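You operate a simulated robot arm through the tools that you are given. There is no shell and no other tool.

You run a simulated robot arm. Do the job below in one go: nothing can be reset, and whatever is moved stays where it is left.

Task
Wipe the frost water off the freezer rim, shut the lid, dial to MID.
Fine: green pad back where it lay. What is to be rubbed or washed off counts as gone when no trace of it is left.

Only the result counts: the job must be done as asked and must still hold three seconds after the hand-in. Knocking over, shifting, dropping, spilling or breaking anything else fails it. Lids that push on must go on centred and level and be pressed home; caps that screw on are set level and turned clockwise until they are tight.

Robot
A 6-joint arm with a two-finger gripper, fixed in place. Base frame: the origin is at the foot of the arm, x ahead of it, y to its left, z up. Lengths are in m, angles in degrees, forces in N, time in s.
Its first joint turns from -166.0 to 166.0 degrees. Payload 1.71 kg.
The tool frame sits at the grasp point between the pads (the TCP): z along the fingers, y along the line on which they close. The tips reach 0.02 m beyond it. Largest opening 0.096 m; the body of the gripper starts 0.113 m behind the TCP.
Orientation is that of the tool frame in the base frame, as [roll, pitch, yaw] about the fixed x, y, z axes, in that order (R = Rz(yaw) Ry(pitch) Rx(roll)). With the fingers straight down and closing along the base's y, the tool's x points along the base's -x, its y along +y and its z along -z.

Tools
- The arm moves only by the tool send_rows. Its argument "commands" is text: rows parted by semicolons, each of 7 numbers parted by spaces: the turn, a rotation vector about the base's x, y, z in degrees, then the shift along the base's x, y, z in m, then the closure in counts, from 0 (fully open) to 255 (shut). In form: rx ry rz x y z claw; .... A call has 1 to 20 rows; each row shifts and turns the commanded pose from where the row before left it. A row lasts 0.2 s, in which the tool goes at most 0.05 m and 8.6 degrees; a call with a longer step from one row to the next is refused whole, and so is a gripper value outside its range. Where a pose cannot be reached the arm comes as near as it can. A force on the tool above 50 N (or 10 N above the force at the start of the call, whichever is more), or a blocked arm, ends the call early, and 0.2 s more pass. Each finger travels about 0.045 m/s and halts on what it meets, pressing with about 28 N; the grip force reading is that of the motor and also rises with nothing between the fingers. The clock runs only during rows and for 0.2 s after the last one: add rows that do not move to give the fingers time. The reply holds the time, the measured pose of the TCP, the force on the tool along the base axes, the opening and the grip force, in the units named above and with some noise, with the torque about the TCP (base axes, N m) and any sound that the robot's microphone picked up, and new pictures: "show" is both (left out), scene, wrist or none.
- Cameras (640 x 400 px; columns grow to the right, rows downward): "scene" is fixed at [0.4005, -0.6491, 1.3925]; the picture's right is [0.92, -0.39, 0.00], its down [-0.10, -0.25, -0.96] and it looks along [0.38, 0.89, -0.27] (base axes); focal length 214 px, centre (320, 200). "wrist" rides on the gripper at [0.066, 0.014, -0.145] in the tool frame; the picture's right is [-0.21, 0.98, 0.00], its down [-0.88, -0.18, -0.45] and it looks along [-0.44, -0.09, 0.90] (tool axes); focal length 275 px, centre (320, 200).
- move_column(by): slides the trunk up (or, below 0, down) by that many m; the arm rides with it, the base frame stays. It gives what a move gives, with no picture.
- pixel_to_xyz(camera, pixels): for up to 12 pixels [column, row] of the newest picture of that camera ("zoom" is the newest enlarged one), the place [x, y, z] in the base frame of the surface seen there, good to about 0.002 m. No time passes.
- inspect(camera, box): a new picture of the part [left, top, right, bottom] of that camera's present view, enlarged. No time passes.
- job_done(): hands the job in; it is judged then, once.

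Unless the task says otherwise, let go and move clear before handing in.

The tools are called after "Call:" as a command line: name --argument value ..., lists and objects as JSON in quotes. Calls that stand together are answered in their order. send_rows: Moves the arm, as the interface text tells. Its arguments: {"type":"object","properties":{"commands":{"type":"string"},"show":{"type":"string","enum":["both","scene","wrist","none"]}},"required":["commands"]} The other tools are called the same way: move_column (by) slides the trunk up or down; pixel_to_xyz (camera, pixels) gives the place of the surface under pixels of a picture; inspect (camera, box) takes an enlarged picture of a part of a camera's view; job_done () hands the job in.

At the start:

```text
clock: 0.0
tool_pos: [0.5191, -0.0321, 1.5444]
tcp_rot: [180.0, -0.1, -180.0]
ft_force: [0.3, 0.0, -0.3]
wrist_torque: [-0.02, 0.0, 0.02]
finger_gap: 0.096
gripper_force: 0.1
trunk travel left (down, up): [-0.175, 0.215]
```

scene: 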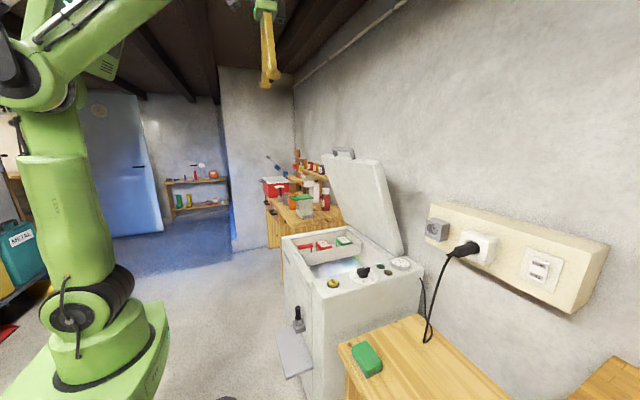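
wrist: 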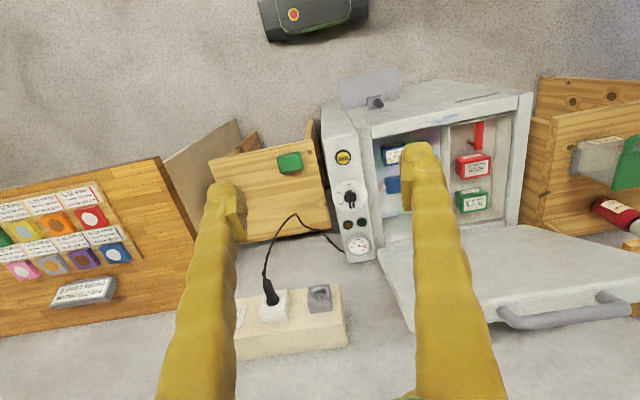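

The pictures show a chest freezer with its lid open (scene around 345,250), a green pad on the bench at scene (367,358), and a dial on the freezer's panel at wrist (348,195). I'll enlarge both views before moving.

Call:
inspect --camera "scene" --box '[270, 220, 430, 320]'

Call:
inspect --camera "wrist" --box '[300, 60, 540, 260]'

```text
4.00 times, centred on (350, 270) of scene
```

zoom: 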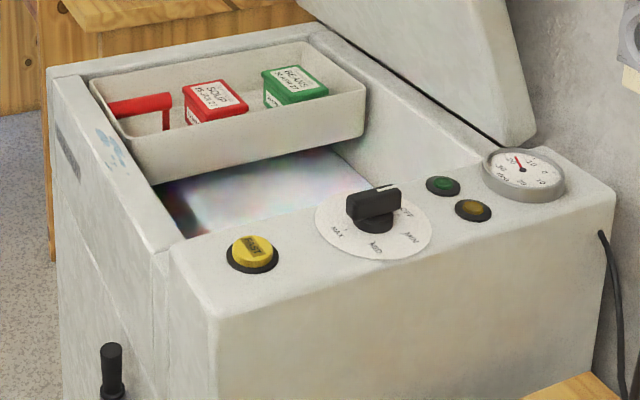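

```text
2.00 times, centred on (420, 160) of wrist
```

zoom: 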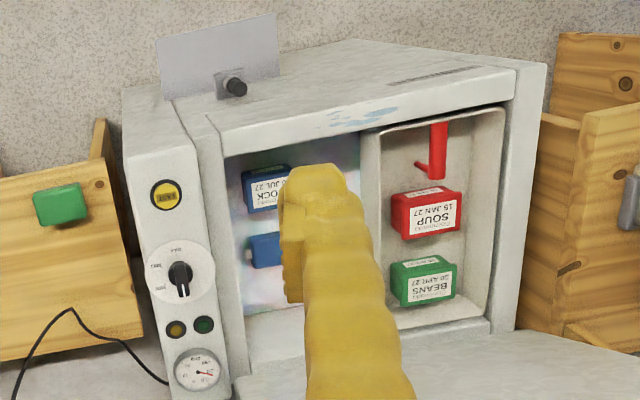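

The enlarged scene shows a bluish smear on the front rim (zoom 115,150), a dial with its pointer at OFF and a fairly deep basket. I'll measure the rim, the dial, the pad and the lid.

Call:
pixel_to_xyz --camera "scene" --pixels '[[283, 238], [350, 228], [320, 296], [421, 268], [298, 258], [301, 263], [365, 270], [364, 277], [333, 283], [367, 358], [354, 349], [381, 370]]'

Call:
pixel_to_xyz --camera "scene" --pixels '[[326, 155], [383, 160], [404, 252], [354, 222], [343, 153], [336, 148], [352, 149], [298, 315], [290, 352], [298, 325], [400, 263], [360, 340]]'

Call:
inspect --camera "scene" --box '[320, 310, 440, 400]'

Call:
inspect --camera "scene" --box '[300, 130, 440, 270]'

```text
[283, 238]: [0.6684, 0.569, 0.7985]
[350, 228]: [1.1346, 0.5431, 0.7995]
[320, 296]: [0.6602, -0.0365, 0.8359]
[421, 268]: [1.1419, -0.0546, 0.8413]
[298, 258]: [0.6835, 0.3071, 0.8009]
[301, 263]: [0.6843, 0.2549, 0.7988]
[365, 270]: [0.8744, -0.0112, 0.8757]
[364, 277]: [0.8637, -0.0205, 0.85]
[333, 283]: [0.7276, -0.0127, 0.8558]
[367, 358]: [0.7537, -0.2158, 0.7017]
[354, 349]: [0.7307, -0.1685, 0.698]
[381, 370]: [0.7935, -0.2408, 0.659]
```

```text
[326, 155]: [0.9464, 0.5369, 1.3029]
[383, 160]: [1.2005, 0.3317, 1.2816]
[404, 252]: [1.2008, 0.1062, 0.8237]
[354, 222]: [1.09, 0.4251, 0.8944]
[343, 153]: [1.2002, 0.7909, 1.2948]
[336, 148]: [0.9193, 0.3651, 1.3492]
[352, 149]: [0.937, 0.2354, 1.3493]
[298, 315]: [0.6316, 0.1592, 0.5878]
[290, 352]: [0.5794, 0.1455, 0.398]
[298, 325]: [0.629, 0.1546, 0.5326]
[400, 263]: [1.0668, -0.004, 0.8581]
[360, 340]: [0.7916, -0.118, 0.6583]
```

```text
4.44 times, centred on (380, 355) of scene
```

zoom: 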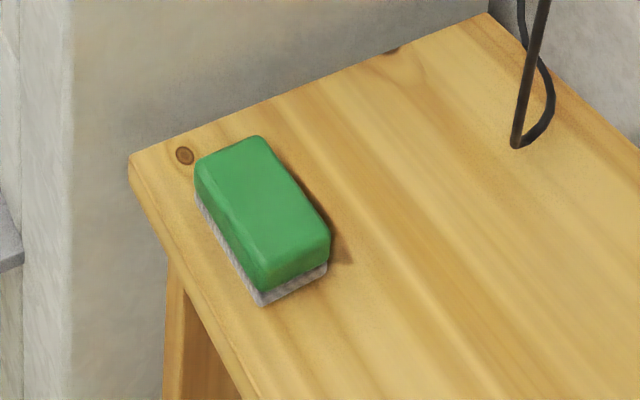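

```text
2.86 times, centred on (370, 200) of scene
```

zoom: 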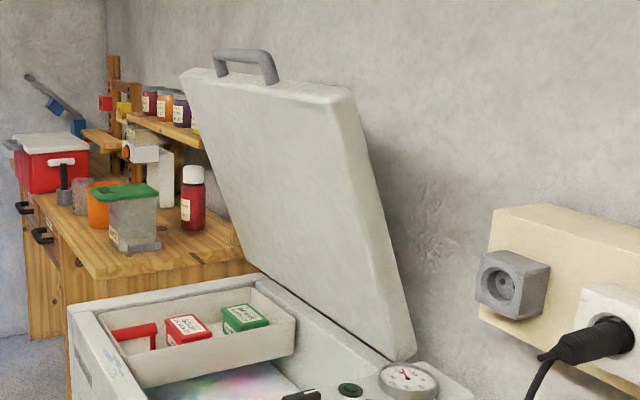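

The lid leans forward about 20° from vertical, with its handle near scene (343,153) and the pad near scene (367,358). I need a closer look at the dial and at the basket contents.

Call:
inspect --camera "scene" --box '[340, 258, 390, 290]'

Call:
inspect --camera "wrist" --box '[320, 140, 390, 270]'

Call:
inspect --camera "scene" --box '[275, 225, 355, 285]'

Call:
inspect --camera "wrist" --box '[400, 80, 540, 140]'

```text
12.50 times, centred on (365, 274) of scene
```

zoom: 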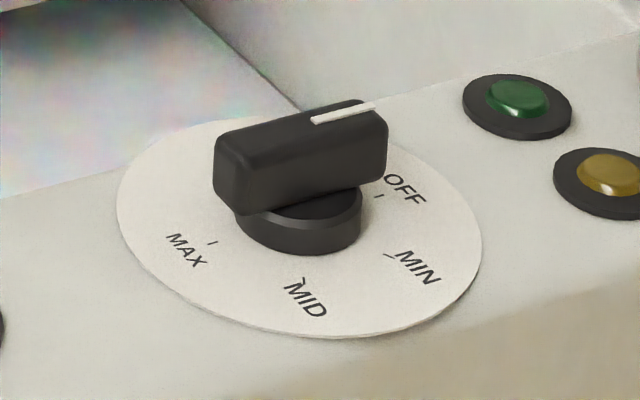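

```text
3.08 times, centred on (355, 205) of wrist
```

zoom: 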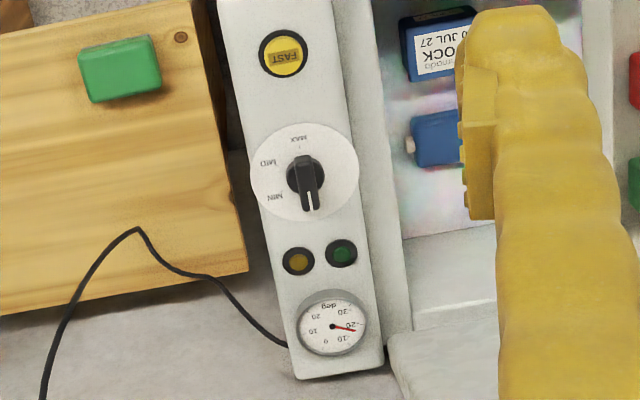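

```text
6.67 times, centred on (315, 255) of scene
```

zoom: 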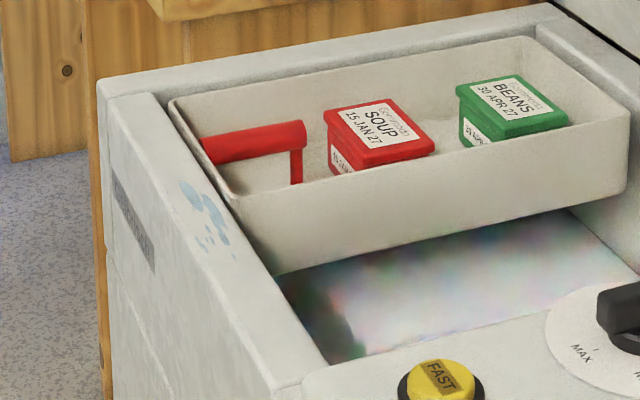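

```text
4.57 times, centred on (470, 110) of wrist
```

zoom: 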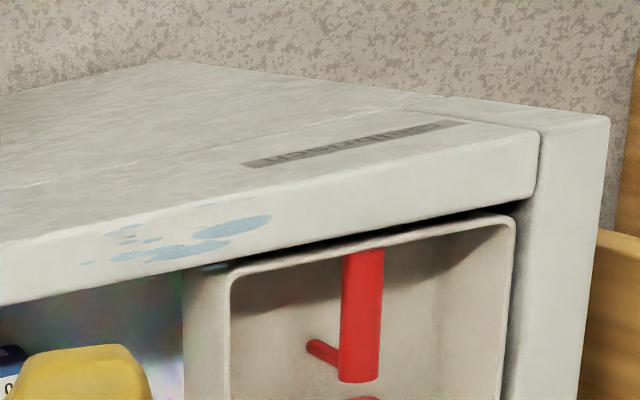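

The smear shows clearly on the front rim in the wrist zoom (120–270, 215–260), and a red handle stands in the basket. I'll measure the rim and smear in this zoom, then check the basket heights from the scene.

Call:
pixel_to_xyz --camera "zoom" --pixels '[[270, 217], [230, 232], [160, 255], [85, 263], [130, 230], [200, 215], [150, 215], [300, 240], [400, 220], [360, 370], [320, 345], [250, 265]]'

Call:
inspect --camera "scene" --box '[275, 225, 355, 285]'

```text
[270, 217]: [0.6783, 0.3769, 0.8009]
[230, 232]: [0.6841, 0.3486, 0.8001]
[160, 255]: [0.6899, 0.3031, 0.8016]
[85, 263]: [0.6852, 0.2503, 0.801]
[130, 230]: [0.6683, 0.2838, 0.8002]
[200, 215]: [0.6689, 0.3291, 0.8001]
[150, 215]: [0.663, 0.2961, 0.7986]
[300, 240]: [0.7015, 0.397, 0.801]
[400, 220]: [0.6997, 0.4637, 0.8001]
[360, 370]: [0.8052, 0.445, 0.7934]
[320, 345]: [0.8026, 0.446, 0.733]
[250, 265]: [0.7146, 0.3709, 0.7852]
```

```text
6.67 times, centred on (315, 255) of scene
```

zoom: 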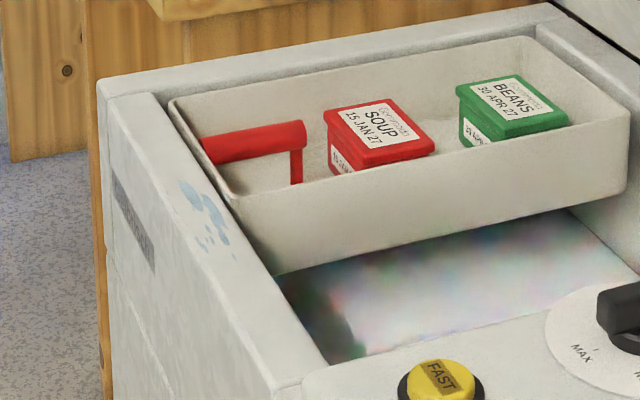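

The smear spans y≈0.25–0.38 and x≈0.665–0.695 on the rim at z≈0.80. Next I'll measure the basket edge, the red handle and the rim corners in the scene zoom.

Call:
pixel_to_xyz --camera "zoom" --pixels '[[300, 125], [215, 143], [375, 105], [505, 75], [170, 101], [240, 195], [625, 100], [530, 38], [105, 80], [155, 93], [275, 385], [315, 370]]'

Call:
inspect --camera "scene" --box '[260, 290, 340, 390]'

```text
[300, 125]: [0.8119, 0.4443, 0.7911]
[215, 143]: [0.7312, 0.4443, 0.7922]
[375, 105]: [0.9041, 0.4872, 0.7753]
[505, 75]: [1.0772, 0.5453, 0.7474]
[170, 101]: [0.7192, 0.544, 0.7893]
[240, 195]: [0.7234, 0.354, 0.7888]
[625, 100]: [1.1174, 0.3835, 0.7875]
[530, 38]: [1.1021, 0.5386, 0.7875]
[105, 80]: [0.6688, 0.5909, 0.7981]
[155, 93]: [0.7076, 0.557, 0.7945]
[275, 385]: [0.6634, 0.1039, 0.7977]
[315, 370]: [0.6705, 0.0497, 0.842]
```

```text
4.00 times, centred on (300, 340) of scene
```

zoom: 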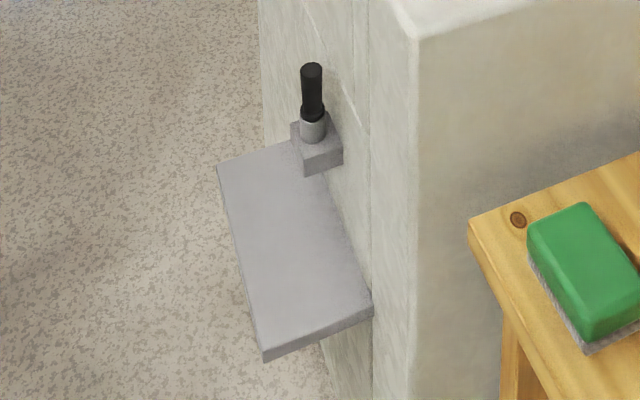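

The basket contents top out near z≈0.791, below the rim at 0.80, so nothing blocks the lid. Now I'll measure the pad's corners and the dial ticks.

Call:
inspect --camera "scene" --box '[345, 335, 395, 385]'

```text
8.00 times, centred on (370, 360) of scene
```

zoom: 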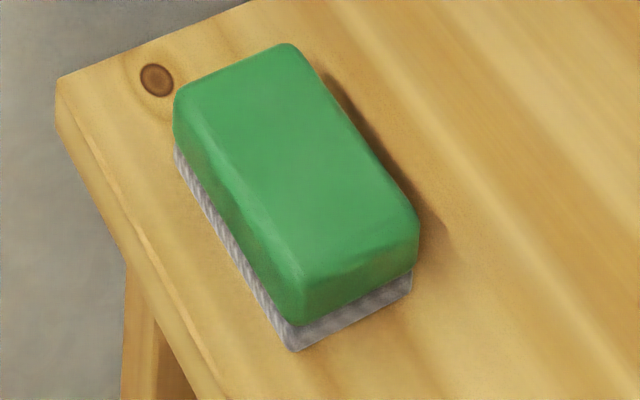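

Call:
pixel_to_xyz --camera "zoom" --pixels '[[183, 98], [285, 50], [415, 222], [300, 280], [290, 345], [410, 290], [178, 155], [240, 160], [325, 345], [65, 90], [290, 325], [345, 150]]'

Call:
inspect --camera "scene" --box '[340, 258, 390, 290]'

```text
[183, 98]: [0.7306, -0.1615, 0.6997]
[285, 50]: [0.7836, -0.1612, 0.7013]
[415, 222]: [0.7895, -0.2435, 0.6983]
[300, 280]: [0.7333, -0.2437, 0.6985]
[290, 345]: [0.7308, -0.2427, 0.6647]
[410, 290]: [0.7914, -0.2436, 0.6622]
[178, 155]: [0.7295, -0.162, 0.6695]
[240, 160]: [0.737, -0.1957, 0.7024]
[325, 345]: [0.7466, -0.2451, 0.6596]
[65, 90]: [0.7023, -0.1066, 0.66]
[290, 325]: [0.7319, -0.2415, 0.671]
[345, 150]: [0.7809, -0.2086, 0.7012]
```

```text
12.50 times, centred on (365, 274) of scene
```

zoom: 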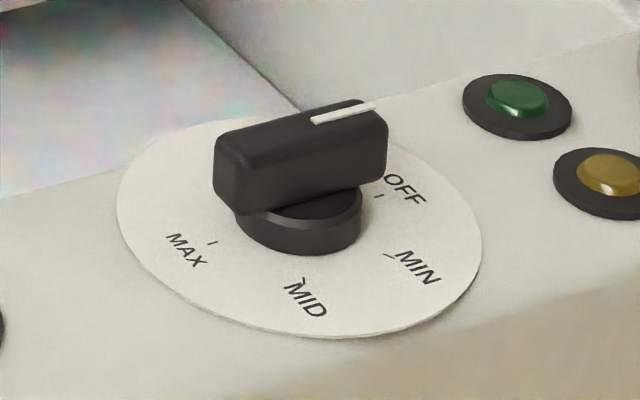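

The pad is axis-aligned: centre about (0.760, -0.202), about 0.062 m in x, 0.087 m in y, z from 0.66 to 0.702. Next are the dial ticks and knob.

Call:
pixel_to_xyz --camera "zoom" --pixels '[[212, 243], [303, 280], [390, 256], [380, 195], [318, 120], [372, 105], [225, 145], [385, 130], [118, 205], [480, 255], [330, 335], [300, 245]]'

Call:
pixel_to_xyz --camera "zoom" --pixels '[[298, 190], [230, 180], [370, 155], [355, 100], [220, 130], [240, 205], [500, 95], [590, 165], [520, 90], [610, 165]]'

```text
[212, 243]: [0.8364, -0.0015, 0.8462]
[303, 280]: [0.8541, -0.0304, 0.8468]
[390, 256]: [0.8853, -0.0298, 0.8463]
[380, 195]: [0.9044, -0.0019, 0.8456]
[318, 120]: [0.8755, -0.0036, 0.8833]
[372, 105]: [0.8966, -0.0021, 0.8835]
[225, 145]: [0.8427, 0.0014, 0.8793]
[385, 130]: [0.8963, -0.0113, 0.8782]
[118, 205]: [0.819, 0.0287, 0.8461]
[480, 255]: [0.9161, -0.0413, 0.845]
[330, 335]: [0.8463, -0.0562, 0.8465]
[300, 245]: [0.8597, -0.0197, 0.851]
```

```text
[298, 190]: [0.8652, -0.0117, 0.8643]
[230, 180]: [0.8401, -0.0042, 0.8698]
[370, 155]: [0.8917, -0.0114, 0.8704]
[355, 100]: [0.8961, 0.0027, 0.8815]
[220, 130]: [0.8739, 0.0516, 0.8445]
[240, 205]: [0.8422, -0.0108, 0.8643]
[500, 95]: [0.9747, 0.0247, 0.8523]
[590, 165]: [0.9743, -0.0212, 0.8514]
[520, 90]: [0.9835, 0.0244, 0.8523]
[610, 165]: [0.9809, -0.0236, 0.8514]
```

The dial works out to centre (0.870, -0.002), with OFF at 0°, MIN at -60°, MID at -120° and MAX at 180° about z. I'm going above the green pad now, turning the tool -90° so the fingers close along x across its 0.062 m width.

Call:
send_rows --commands "0 0 -6 0.01607 -0.01133 -0.03627 0;0 0 -6 0.01607 -0.01133 -0.03627 0;0 0 -6 0.01607 -0.01133 -0.03627 0;0 0 -6 0.01607 -0.01133 -0.03627 0;0 0 -6 0.01607 -0.01133 -0.03627 0;0 0 -6 0.01607 -0.01133 -0.03627 0;0 0 -6 0.01607 -0.01133 -0.03627 0;0 0 -6 0.01607 -0.01133 -0.03627 0;0 0 -6 0.01607 -0.01133 -0.03627 0;0 0 -6 0.01607 -0.01133 -0.03627 0;0 0 -6 0.01607 -0.01133 -0.03627 0;0 0 -6 0.01607 -0.01133 -0.03627 0;0 0 -6 0.01607 -0.01133 -0.03627 0;0 0 -6 0.01607 -0.01133 -0.03627 0;0 0 -6 0.01607 -0.01133 -0.03627 0;0 0 0 0 0 0 0"

```text
clock: 3.4
tool_pos: [0.7362, -0.2018, 1.0073]
tcp_rot: [-179.9, 0.8, 89.9]
ft_force: [0.6, 0.2, -0.1]
wrist_torque: [-0.02, 0.02, 0.01]
finger_gap: 0.0959
gripper_force: 0.1
trunk travel left (down, up): [-0.175, 0.215]
```

scene: 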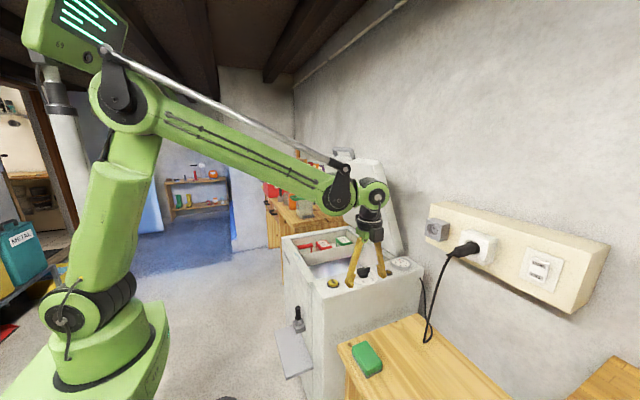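
wrist: 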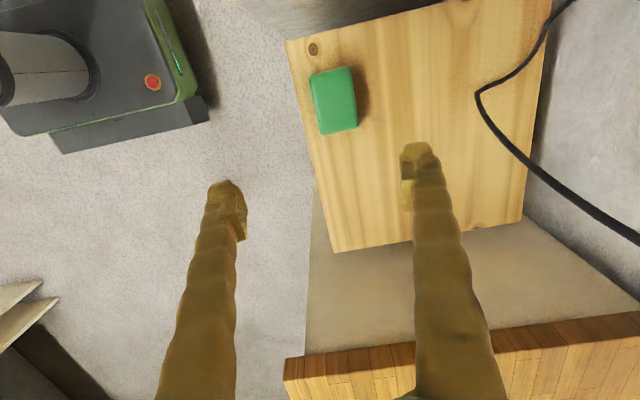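

The reading is (0.736, -0.202, 1.007) against a commanded x of 0.760, so the arm is lagging or has an offset. I'll send rows that don't move and see if it settles.

Call:
send_rows --commands "0 0 0 0 0 0 0;0 0 0 0 0 0 0;0 0 0 0 0 0 0" --show "none"

```text
clock: 4.2
tool_pos: [0.7354, -0.201, 1.0068]
tcp_rot: [-179.9, 0.8, 90.0]
ft_force: [0.6, -0.2, 0.3]
wrist_torque: [-0.03, 0.02, 0.01]
finger_gap: 0.096
gripper_force: 0.0
trunk travel left (down, up): [-0.175, 0.215]
```

It stayed at x≈0.735, so the offset is persistent. I'll test the response with a small +x step.

Call:
send_rows --commands "0 0 0 0.024 0 0 0;0 0 0 0 0 0 0;0 0 0 0 0 0 0" --show "none"

```text
clock: 5.0
tool_pos: [0.7623, -0.2013, 1.0088]
tcp_rot: [-180.0, 0.8, 90.0]
ft_force: [-0.2, 0.8, 0.0]
wrist_torque: [0.01, -0.02, 0.0]
finger_gap: 0.0963
gripper_force: 0.1
trunk travel left (down, up): [-0.175, 0.215]
```

Steps respond about one-to-one, and the reading is now (0.762, -0.201, 1.009). I'll go down to about 0.80 above the pad and check with the wrist camera.

Call:
send_rows --commands "0 0 0 -0.0005 -0.0002 -0.042 0;0 0 0 -0.0005 -0.0002 -0.042 0;0 0 0 -0.0005 -0.0002 -0.042 0;0 0 0 -0.0005 -0.0002 -0.042 0;0 0 0 0 0 -0.042 0;0 0 0 0 0 0 0"

```text
clock: 6.4
tool_pos: [0.761, -0.2018, 0.7991]
tcp_rot: [-179.9, 0.8, 90.0]
ft_force: [-0.3, 0.9, -0.1]
wrist_torque: [-0.02, 0.04, -0.05]
finger_gap: 0.096
gripper_force: 0.1
trunk travel left (down, up): [-0.175, 0.215]
```

scene: 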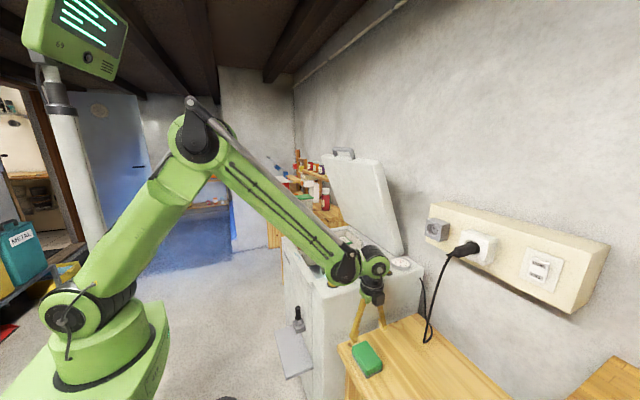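
wrist: 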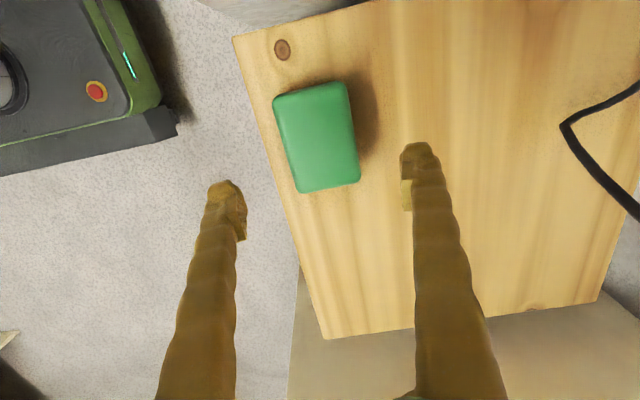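

The pad's top is at wrist (273–360, 82–193), roughly between the fingers. I'll check its position with this camera before going down.

Call:
pixel_to_xyz --camera "wrist" --pixels '[[278, 98], [345, 85], [357, 178], [302, 190], [318, 138], [283, 145], [352, 130], [312, 90], [330, 184], [298, 191]]'

```text
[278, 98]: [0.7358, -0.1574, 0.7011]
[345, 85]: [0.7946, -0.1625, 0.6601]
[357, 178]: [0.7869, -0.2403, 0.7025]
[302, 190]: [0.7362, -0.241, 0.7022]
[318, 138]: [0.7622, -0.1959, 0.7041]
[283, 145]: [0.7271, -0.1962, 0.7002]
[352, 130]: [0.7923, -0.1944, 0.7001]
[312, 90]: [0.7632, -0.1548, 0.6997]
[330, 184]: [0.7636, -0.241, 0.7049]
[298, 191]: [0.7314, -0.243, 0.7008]
```

The pad's centre is about (0.760, -0.200), top at 0.703. I'll correct the small tilt and go down to TCP z≈0.692, keeping the tips above the bench and the fingers open.

Call:
send_rows --commands "0.8 0 0 -0.001 0.0015 -0.03 0;0 0 0 0 0 -0.03 0;0 0 0 0 0 -0.03 0;0 0 0 0 0 -0.017 0;0 0 0 0 0 0 0"

```text
clock: 7.6
tool_pos: [0.7594, -0.1993, 0.6903]
tcp_rot: [-179.9, 0.0, 90.0]
ft_force: [-0.2, -0.3, 0.1]
wrist_torque: [0.01, -0.01, 0.03]
finger_gap: 0.0959
gripper_force: 0.0
trunk travel left (down, up): [-0.175, 0.215]
```

scene: 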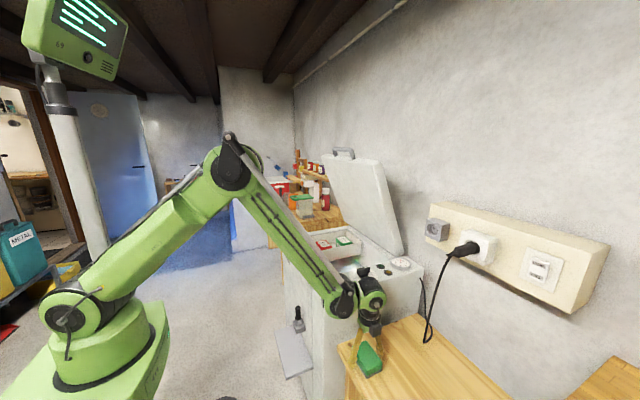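
wrist: 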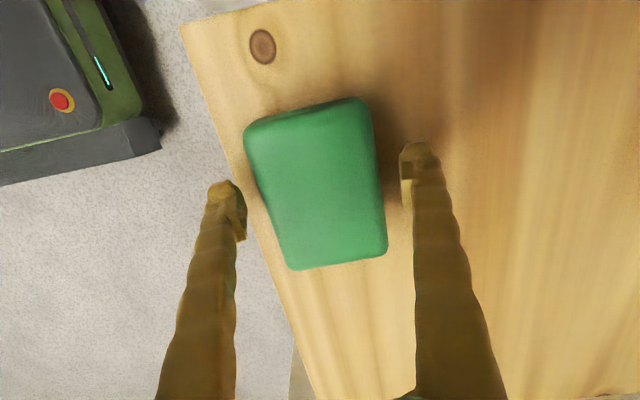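

The fingers straddle the pad evenly, with the pad at wrist (245–388, 97–270). I'll close on it.

Call:
send_rows --commands "0 0 0 0 0 0 150;0 0 0 0 0 0 150;0 0 0 0 0 0 150;0 0 0 0 0 0 150;0 0 0 0 0 0 150" --show "wrist"

```text
clock: 8.8
tool_pos: [0.7592, -0.1998, 0.6903]
tcp_rot: [-179.9, 0.0, 90.0]
ft_force: [-0.3, -0.9, -0.4]
wrist_torque: [-0.01, 0.04, 0.01]
finger_gap: 0.0706
gripper_force: 27.8
trunk travel left (down, up): [-0.175, 0.215]
```

wrist: 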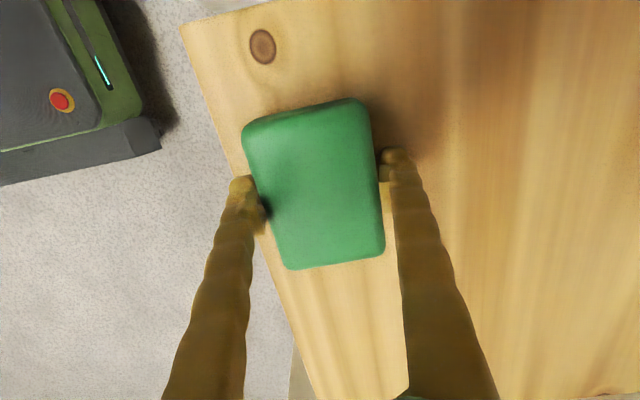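

The grip holds at 27.8 N with a gap of 0.0706; the pad's underside is about 0.031 below the TCP. I'll lift straight up to z≈0.95, then carry it over the panel to above the front rim.

Call:
send_rows --commands "0 0 0 0 0 0.02 150;0 0 0 0 0 0.04 150;0 0 0 0 0 0.04 150;0 0 0 0 0 0.04 150;0 0 0 0 0 0.04 150;0 0 0 0 0 0.04 150;0 0 0 0 0 0.04 150;0 0 0 -0.008 0.04 0 150;0 0 0 -0.008 0.04 0 150;0 0 0 -0.008 0.04 0 150;0 0 0 -0.008 0.04 0 150;0 0 0 -0.008 0.04 0 150;0 0 0 -0.008 0.04 0 150;0 0 0 -0.008 0.04 0 150;0 0 0 -0.008 0.04 0 150;0 0 0 -0.008 0.04 0 150;0 0 0 -0.007 0.04 0 150;0 0 0 0 0.02 0 150;0 0 0 0 0 0 150"

```text
clock: 12.8
tool_pos: [0.6774, 0.221, 0.9501]
tcp_rot: [-179.9, 0.1, 90.0]
ft_force: [0.9, -0.5, -1.5]
wrist_torque: [-0.05, 0.02, -0.02]
finger_gap: 0.07
gripper_force: 27.7
trunk travel left (down, up): [-0.175, 0.215]
```

scene: 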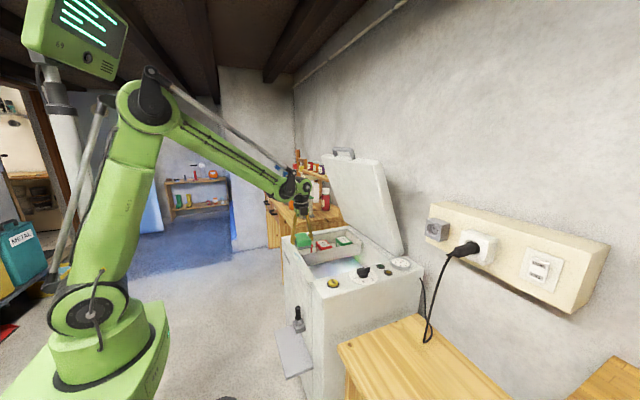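
wrist: 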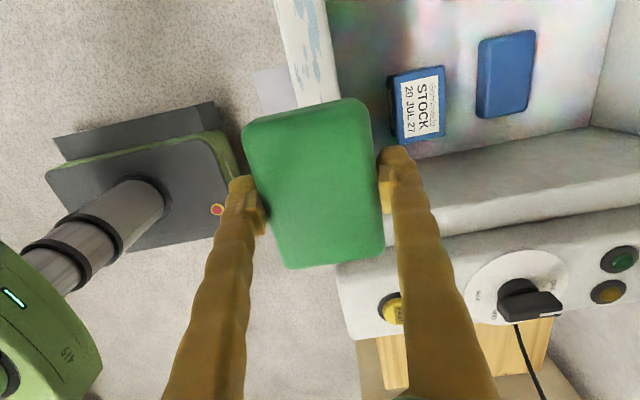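

The pad is held above the rim and the smear shows at wrist (300–322, 5–95). I'll measure its extents again from this closer view.

Call:
inspect --camera "wrist" --box '[260, 0, 360, 110]'

```text
3.64 times, centred on (310, 55) of wrist
```

zoom: 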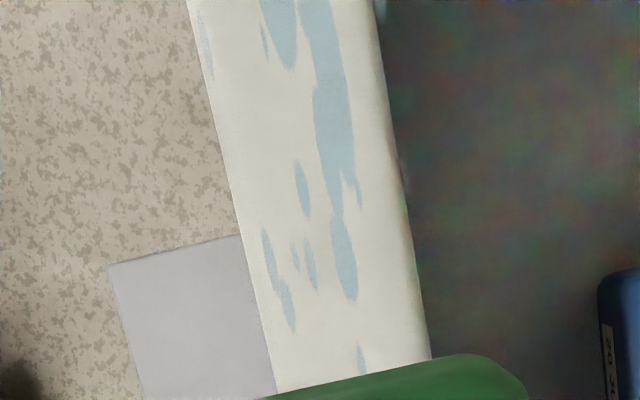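

Call:
pixel_to_xyz --camera "zoom" --pixels '[[203, 30], [262, 35], [280, 60], [330, 20], [360, 200], [350, 295], [290, 325], [362, 370], [275, 390], [428, 355], [190, 5], [378, 10]]'

```text
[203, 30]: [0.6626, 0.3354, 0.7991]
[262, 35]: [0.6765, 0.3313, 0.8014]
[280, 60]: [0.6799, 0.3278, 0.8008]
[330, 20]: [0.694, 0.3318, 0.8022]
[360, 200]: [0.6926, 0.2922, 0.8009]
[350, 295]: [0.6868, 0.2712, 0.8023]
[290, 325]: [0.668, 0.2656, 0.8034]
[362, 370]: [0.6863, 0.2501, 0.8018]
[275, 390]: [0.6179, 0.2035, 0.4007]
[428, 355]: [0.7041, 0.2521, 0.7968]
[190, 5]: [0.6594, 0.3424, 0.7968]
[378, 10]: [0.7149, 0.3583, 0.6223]
```

The smear reaches x=0.6626 at the front edge, and the rim spans x≈0.659–0.708. I'll centre the pad at x≈0.682, y≈0.21 and lower it in small steps while watching the force.

Call:
send_rows --commands "0 0 0 0.0045 -0.006 -0.03 150;0 0 0 0 -0.005 -0.04 150;0 0 0 0 0 -0.03 150;0 0 0 0 0 -0.01 150;0 0 0 0 0 -0.005 150;0 0 0 0 0 0 150"

```text
clock: 14.2
tool_pos: [0.6837, 0.2069, 0.8359]
tcp_rot: [-179.9, -0.1, 90.0]
ft_force: [0.8, 1.3, -0.8]
wrist_torque: [0.02, -0.02, 0.0]
finger_gap: 0.0701
gripper_force: 28.1
trunk travel left (down, up): [-0.175, 0.215]
```

scene: 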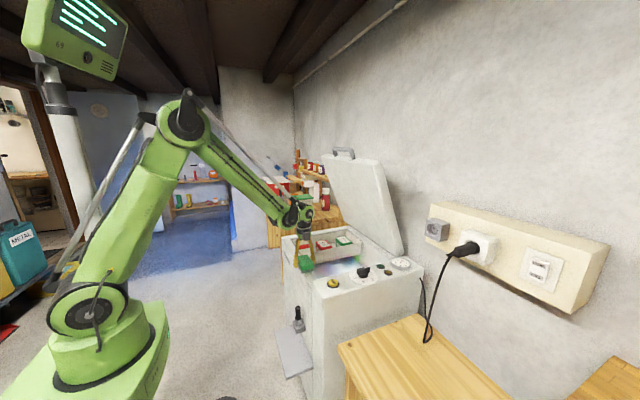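
wrist: 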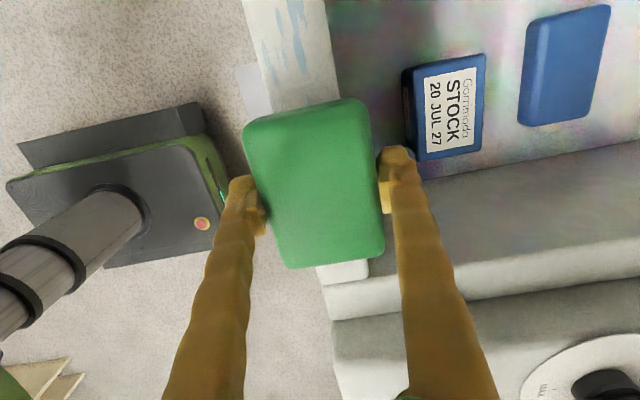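

The pad hangs just above the rim with almost no force at z=0.836. I'll lower it in 2 mm steps until it touches.

Call:
send_rows --commands "0 0 0 -0.001 0 -0.002 150;0 0 0 0 0 -0.002 150;0 0 0 0 0 0 150" --show "none"

Call:
send_rows --commands "0 0 0 0 0 -0.002 150;0 0 0 0 0 0 150" --show "none"

```text
clock: 15.0
tool_pos: [0.6818, 0.2087, 0.8319]
tcp_rot: [-179.9, 0.0, 90.1]
ft_force: [0.7, -0.2, -0.5]
wrist_torque: [-0.02, 0.0, 0.02]
finger_gap: 0.0701
gripper_force: 27.7
trunk travel left (down, up): [-0.175, 0.215]
```

```text
clock: 15.6
tool_pos: [0.6826, 0.2088, 0.8309]
tcp_rot: [180.0, 0.0, 90.1]
ft_force: [0.7, 0.2, 11.8]
wrist_torque: [-0.07, -0.19, 0.02]
finger_gap: 0.07
gripper_force: 27.6
trunk travel left (down, up): [-0.175, 0.215]
```

Contact gives 11.8 N on the rim, a good pressing force. I'll wipe along +y to about 0.43 and back.

Call:
send_rows --commands "0 0 0 0 0.02 0 150;0 0 0 0 0.025 0 150;0 0 0 0 0.025 0 150;0 0 0 0 0.025 0 150;0 0 0 0 0.025 0 150;0 0 0 0 0.025 0 150;0 0 0 0 0.025 0 150;0 0 0 0 0.025 0 150;0 0 0 0 0.025 0 150;0 0 0 0 0 0 150"

```text
clock: 17.8
tool_pos: [0.6817, 0.4258, 0.8294]
tcp_rot: [-179.9, 0.0, 90.0]
ft_force: [-0.3, -6.4, 32.0]
wrist_torque: [-0.3, 0.02, -0.01]
finger_gap: 0.0701
gripper_force: 27.7
trunk travel left (down, up): [-0.175, 0.215]
```

scene: 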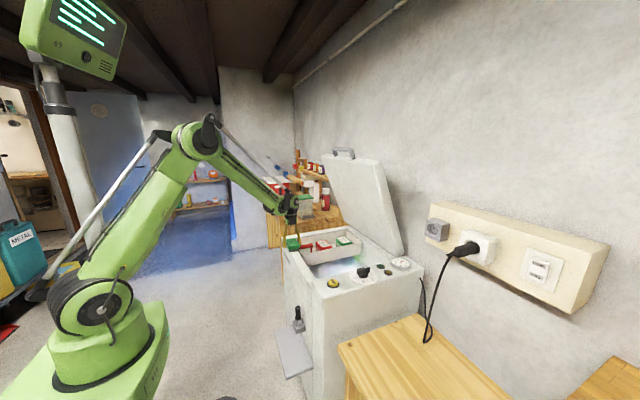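
wrist: 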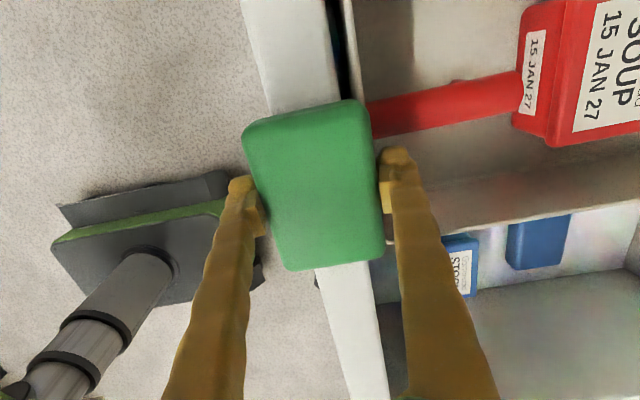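

The rim behind the pad looks clean at wrist (330–380, 265–400), but the force rose to 32 N. I'll ease up 1 mm and wipe back.

Call:
send_rows --commands "0 0 0 0 0 0.001 150;0 0 0 0 -0.02 0 150;0 0 0 0 -0.025 0 150;0 0 0 0 -0.025 0 150;0 0 0 0 -0.025 0 150;0 0 0 0 -0.025 0 150;0 0 0 0 -0.025 0 150;0 0 0 0 -0.025 -0.0005 150;0 0 0 0 -0.025 -0.0005 150;0 0 0 0 -0.025 0 150;0 0 0 0 0 0 150"

```text
clock: 20.2
tool_pos: [0.6823, 0.209, 0.8302]
tcp_rot: [-179.9, 0.0, 90.0]
ft_force: [0.0, -0.6, -1.1]
wrist_torque: [0.03, -0.03, 0.02]
finger_gap: 0.0703
gripper_force: 27.9
trunk travel left (down, up): [-0.175, 0.215]
```

scene: 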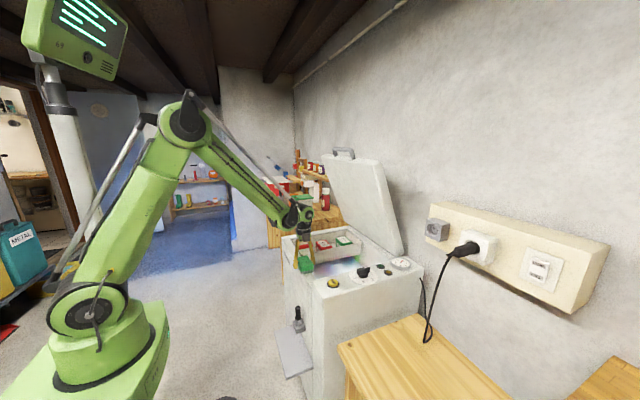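
wrist: 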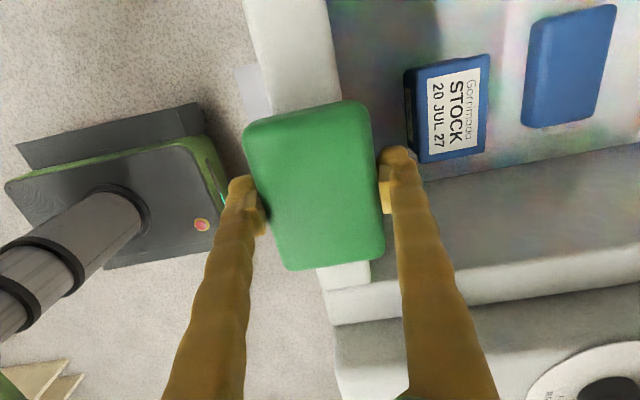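

The force is back near zero and the visible rim looks clean. I'll lift clear and inspect the whole rim before deciding on more strokes.

Call:
send_rows --commands "0 0 0 0 0 0.04 150;0 0 0 0 -0.03 0.04 150;0 0 0 0 -0.03 0.03 150;0 0 0 0 0 0 150"

Call:
inspect --camera "wrist" --box '[240, 0, 360, 110]'

Call:
inspect --camera "scene" --box '[275, 225, 355, 285]'

```text
clock: 21.2
tool_pos: [0.6839, 0.1504, 0.9416]
tcp_rot: [-179.9, 0.0, 90.1]
ft_force: [-0.7, -0.1, -0.8]
wrist_torque: [0.03, 0.0, 0.04]
finger_gap: 0.0704
gripper_force: 28.5
trunk travel left (down, up): [-0.175, 0.215]
```

scene: 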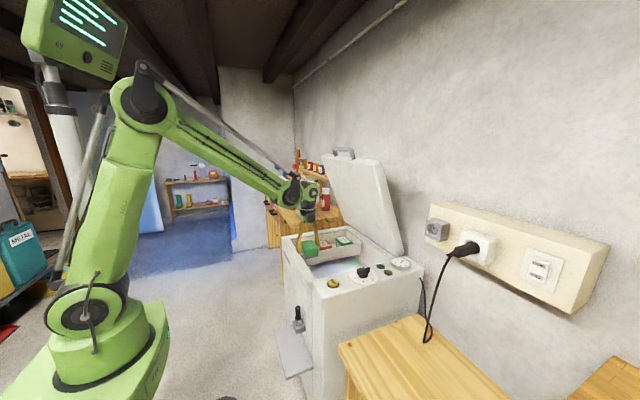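
wrist: 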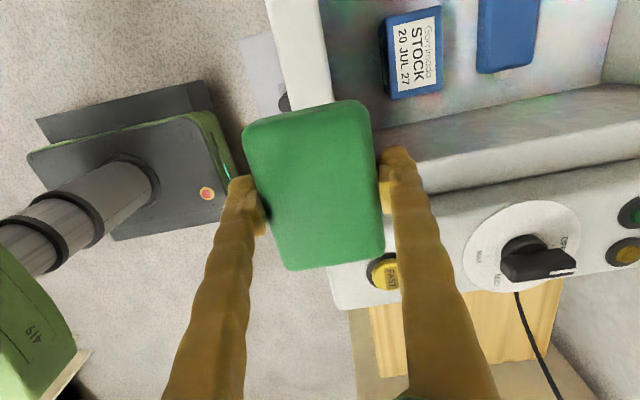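

```text
3.64 times, centred on (300, 55) of wrist
```

zoom: 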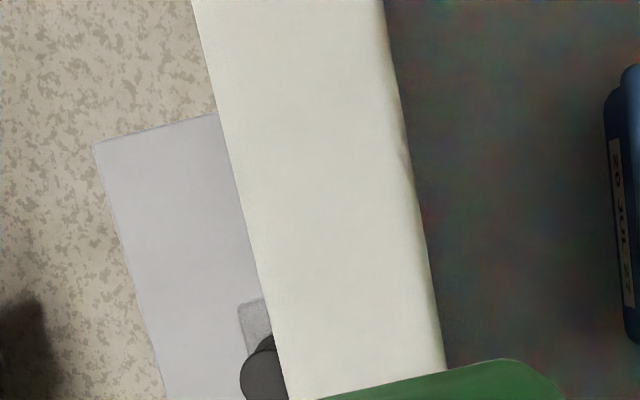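

```text
6.67 times, centred on (315, 255) of scene
```

zoom: 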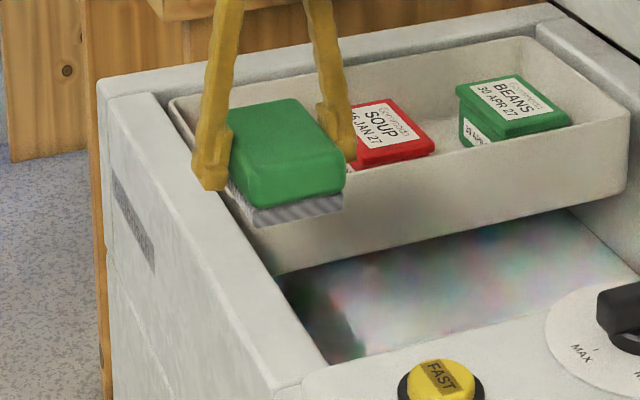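

The smear is gone: the rim is clean in the wrist zoom (190–440, 0–390) and in the scene zoom. I'm carrying the pad back above its old spot.

Call:
send_rows --commands "0 0 0 0.004 -0.02 0.002 150;0 0 0 0.008 -0.038 0.001 150;0 0 0 0.008 -0.038 0.001 150;0 0 0 0.008 -0.038 0.001 150;0 0 0 0.008 -0.038 0.001 150;0 0 0 0.008 -0.038 0.001 150;0 0 0 0.008 -0.038 0.001 150;0 0 0 0.008 -0.038 0 150;0 0 0 0.008 -0.038 0 150;0 0 0 0.007 -0.026 0 150;0 0 0 0 0 -0.04 150;0 0 0 0 0 -0.04 150;0 0 0 0 0 -0.04 150;0 0 0 0 0 -0.04 150;0 0 0 0 0 0 150;0 0 0 0 0 0 150"

Call:
inspect --camera "scene" --box '[275, 225, 355, 285]'

```text
clock: 24.6
tool_pos: [0.7569, -0.2021, 0.7849]
tcp_rot: [-179.8, 0.0, 90.0]
ft_force: [0.5, -0.3, -1.2]
wrist_torque: [0.0, 0.01, -0.02]
finger_gap: 0.0701
gripper_force: 28.2
trunk travel left (down, up): [-0.175, 0.215]
```

scene: 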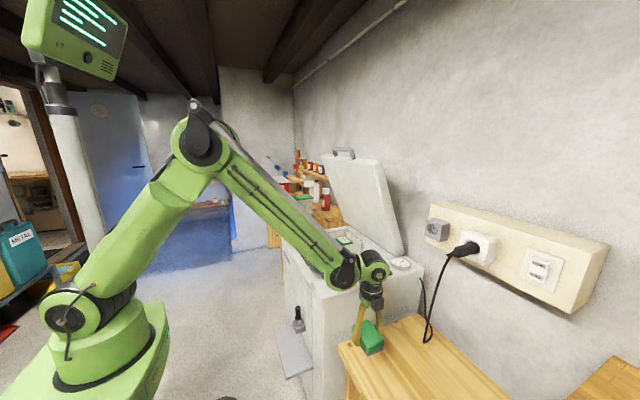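
wrist: 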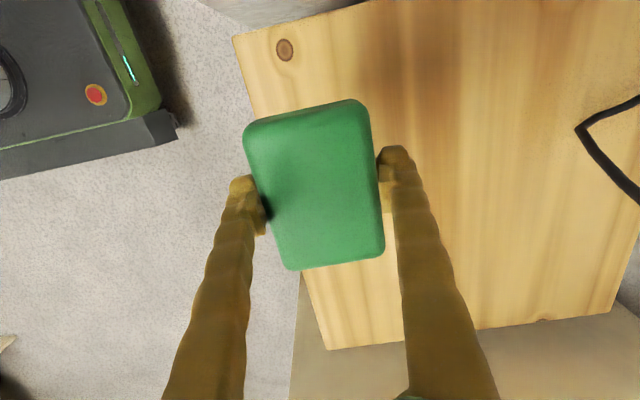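

```text
6.67 times, centred on (315, 255) of scene
```

zoom: 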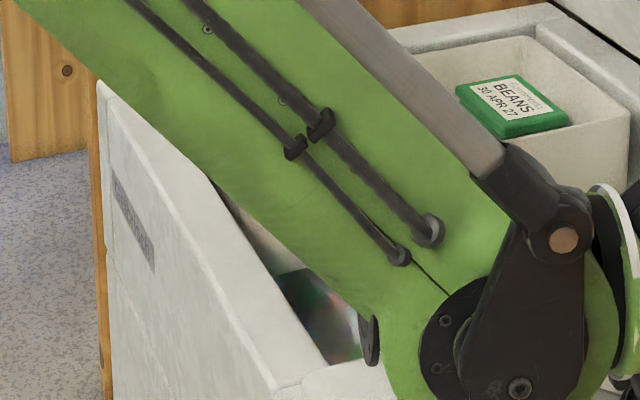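

The reading is (0.7569, -0.2021, 0.785) and the pad needs to be back at the picked pose (0.7593, -0.1996). I'll correct the offset and lower towards the bench.

Call:
send_rows --commands "0 0 0 0.0024 0.0025 -0.03 150;0 0 0 0 0 -0.03 150;0 0 0 0 0 -0.02 150;0 0 0 0 0 -0.01 150;0 0 0 0 0 0 150;0 0 0 0 0 0 150" --show "wrist"

```text
clock: 26.0
tool_pos: [0.7621, -0.1992, 0.6967]
tcp_rot: [-179.8, 0.0, 90.0]
ft_force: [-0.2, 0.2, -1.5]
wrist_torque: [-0.03, 0.01, 0.0]
finger_gap: 0.0702
gripper_force: 27.7
trunk travel left (down, up): [-0.175, 0.215]
```

wrist: 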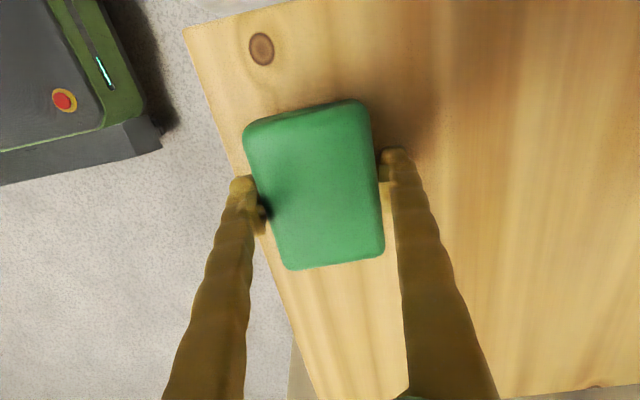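

x reads 0.762, slightly high, so I'll nudge it back 2.5 mm and lower to bench contact.

Call:
send_rows --commands "0 0 0 -0.0025 -0.0004 -0.003 150;0 0 0 0 0 -0.002 150;0 0 0 0 0 0 150" --show "none"

Call:
send_rows --commands "0 0 0 0 0 -0.0015 150;0 0 0 0 0 0 150" --show "none"

```text
clock: 26.8
tool_pos: [0.7583, -0.2003, 0.692]
tcp_rot: [-179.9, -0.1, 90.0]
ft_force: [0.0, -0.2, -0.8]
wrist_torque: [-0.02, -0.02, 0.0]
finger_gap: 0.0695
gripper_force: 27.8
trunk travel left (down, up): [-0.175, 0.215]
```

```text
clock: 27.4
tool_pos: [0.7584, -0.1996, 0.6906]
tcp_rot: [-179.9, 0.0, 90.0]
ft_force: [0.0, -0.1, -0.9]
wrist_torque: [-0.02, 0.02, -0.02]
finger_gap: 0.0699
gripper_force: 28.1
trunk travel left (down, up): [-0.175, 0.215]
```

There's no contact yet at 0.6906, since the pad moved up slightly in the grip. I'll lower by 1 mm steps.

Call:
send_rows --commands "0 0 0 0.0006 0 -0.001 150;0 0 0 0 0 0 150" --show "none"

Call:
send_rows --commands "0 0 0 0 0 -0.001 150;0 0 0 0 0 0 150" --show "wrist"

```text
clock: 28.0
tool_pos: [0.7592, -0.1999, 0.6899]
tcp_rot: [-179.9, 0.0, 90.0]
ft_force: [-0.2, 0.8, -1.0]
wrist_torque: [-0.01, 0.0, -0.02]
finger_gap: 0.0697
gripper_force: 28.2
trunk travel left (down, up): [-0.175, 0.215]
```

```text
clock: 28.6
tool_pos: [0.7583, -0.1994, 0.6896]
tcp_rot: [-180.0, 0.0, 90.0]
ft_force: [3.5, 0.8, 14.1]
wrist_torque: [0.28, -0.47, 0.04]
finger_gap: 0.0696
gripper_force: 27.5
trunk travel left (down, up): [-0.175, 0.215]
```

wrist: 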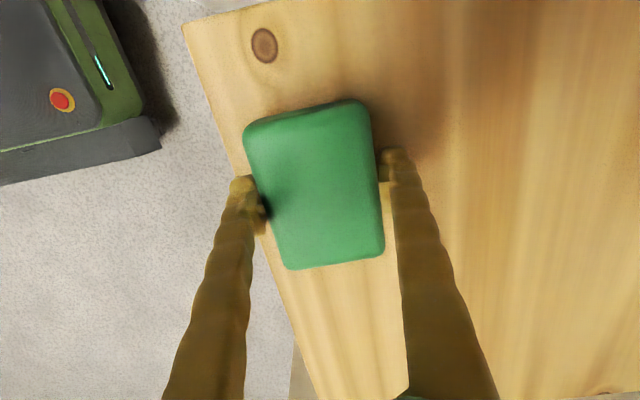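

The pad touches down at 14 N, with the wood knot at wrist (264,46) as it was at pickup. I'll ease off 1 mm and open the fingers.

Call:
send_rows --commands "0 0 0 0 0 0.0008 150;0 0 0 0 0 0 100;0 0 0 0 0 0 50;0 0 0 0 0 0 0;0 0 0 0 0 0 0;0 0 0 0 0 0 0" --show "wrist"

```text
clock: 30.0
tool_pos: [0.7583, -0.2015, 0.6909]
tcp_rot: [-179.8, 0.0, 90.0]
ft_force: [0.0, 0.7, -0.5]
wrist_torque: [-0.01, 0.01, 0.03]
finger_gap: 0.0959
gripper_force: 0.0
trunk travel left (down, up): [-0.175, 0.215]
```

wrist: 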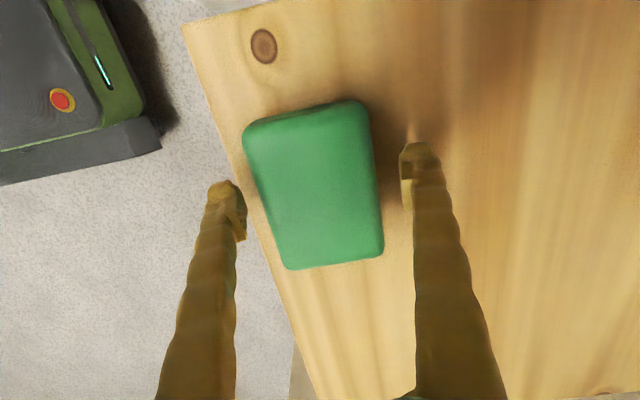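

The pad is released and lies where it was. I'll raise straight up clear of it, then swing back and up to get a view of the lid and its handle.

Call:
send_rows --commands "0 0 0 0 0 0.03 0;0 0 0 0 0 0.045 0;0 0 0 0 0 0.045 0;0 0 0 0 0 0.045 0;0 0 0 0 0 0.045 0;0 0 0 0 0 0.045 0;0 0 0 -0.012 0.02 0.04 0;0 0 0 -0.012 0.02 0.04 0;0 0 0 -0.012 0.02 0.04 0;0 0 0 -0.012 0.02 0.04 0;0 0 0 -0.012 0.02 0.04 0;0 0 0 -0.012 0.02 0.04 0;0 0 0 -0.012 0.02 0.04 0;0 0 0 -0.012 0.02 0.04 0;0 0 0 -0.012 0.02 0.04 0;0 0 0 -0.012 0.02 0.04 0;0 0 0 0 0 0.04 0;0 0 0 0 0 0.04 0;0 0 0 0 0 0 0"

Call:
inspect --camera "scene" --box '[345, 335, 395, 385]'

Call:
inspect --camera "scene" --box '[275, 225, 355, 285]'

```text
clock: 34.0
tool_pos: [0.6367, 0.001, 1.425]
tcp_rot: [-179.9, 0.1, 90.1]
ft_force: [0.4, -0.2, -0.4]
wrist_torque: [0.02, -0.01, 0.01]
finger_gap: 0.0961
gripper_force: 0.1
trunk travel left (down, up): [-0.175, 0.215]
```

scene: 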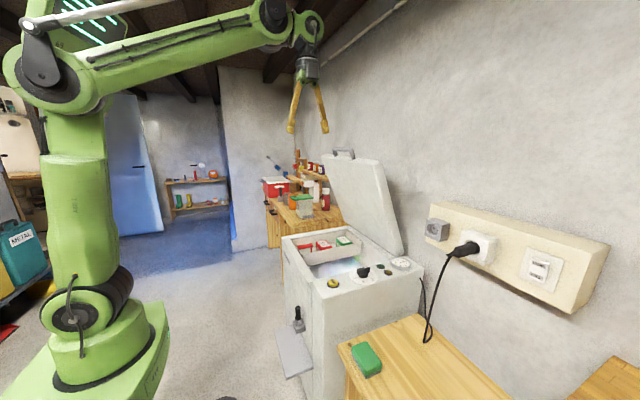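
wrist: 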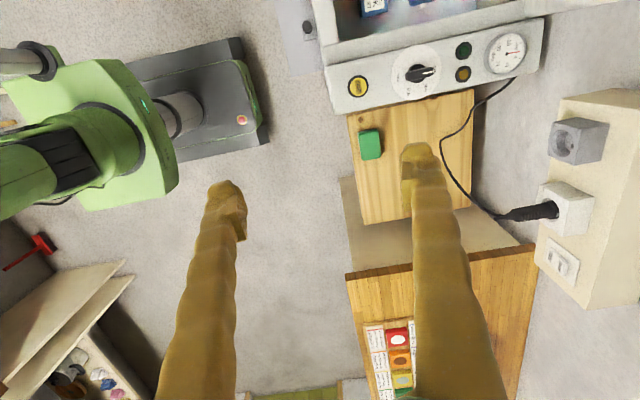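

```text
8.00 times, centred on (370, 360) of scene
```

zoom: 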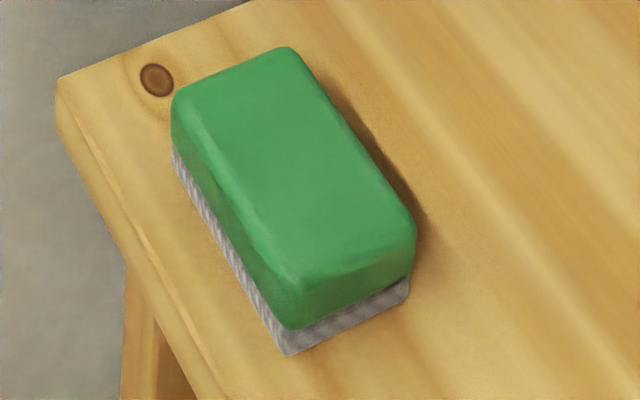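

```text
6.67 times, centred on (315, 255) of scene
```

zoom: 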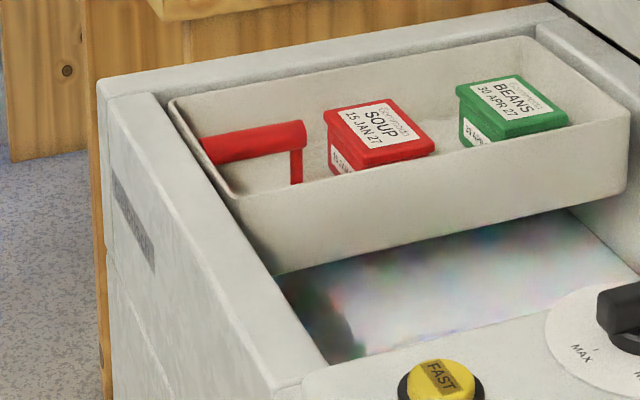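

The pad is back within about 2 mm, and the rim and basket look clean and undisturbed. Now I'll look closely at the lid handle (scene 343,153) and hinge.

Call:
inspect --camera "scene" --box '[315, 140, 395, 190]'

```text
8.00 times, centred on (355, 165) of scene
```

zoom: 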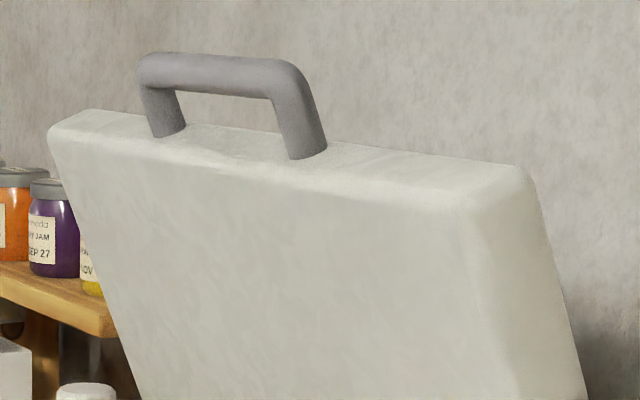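

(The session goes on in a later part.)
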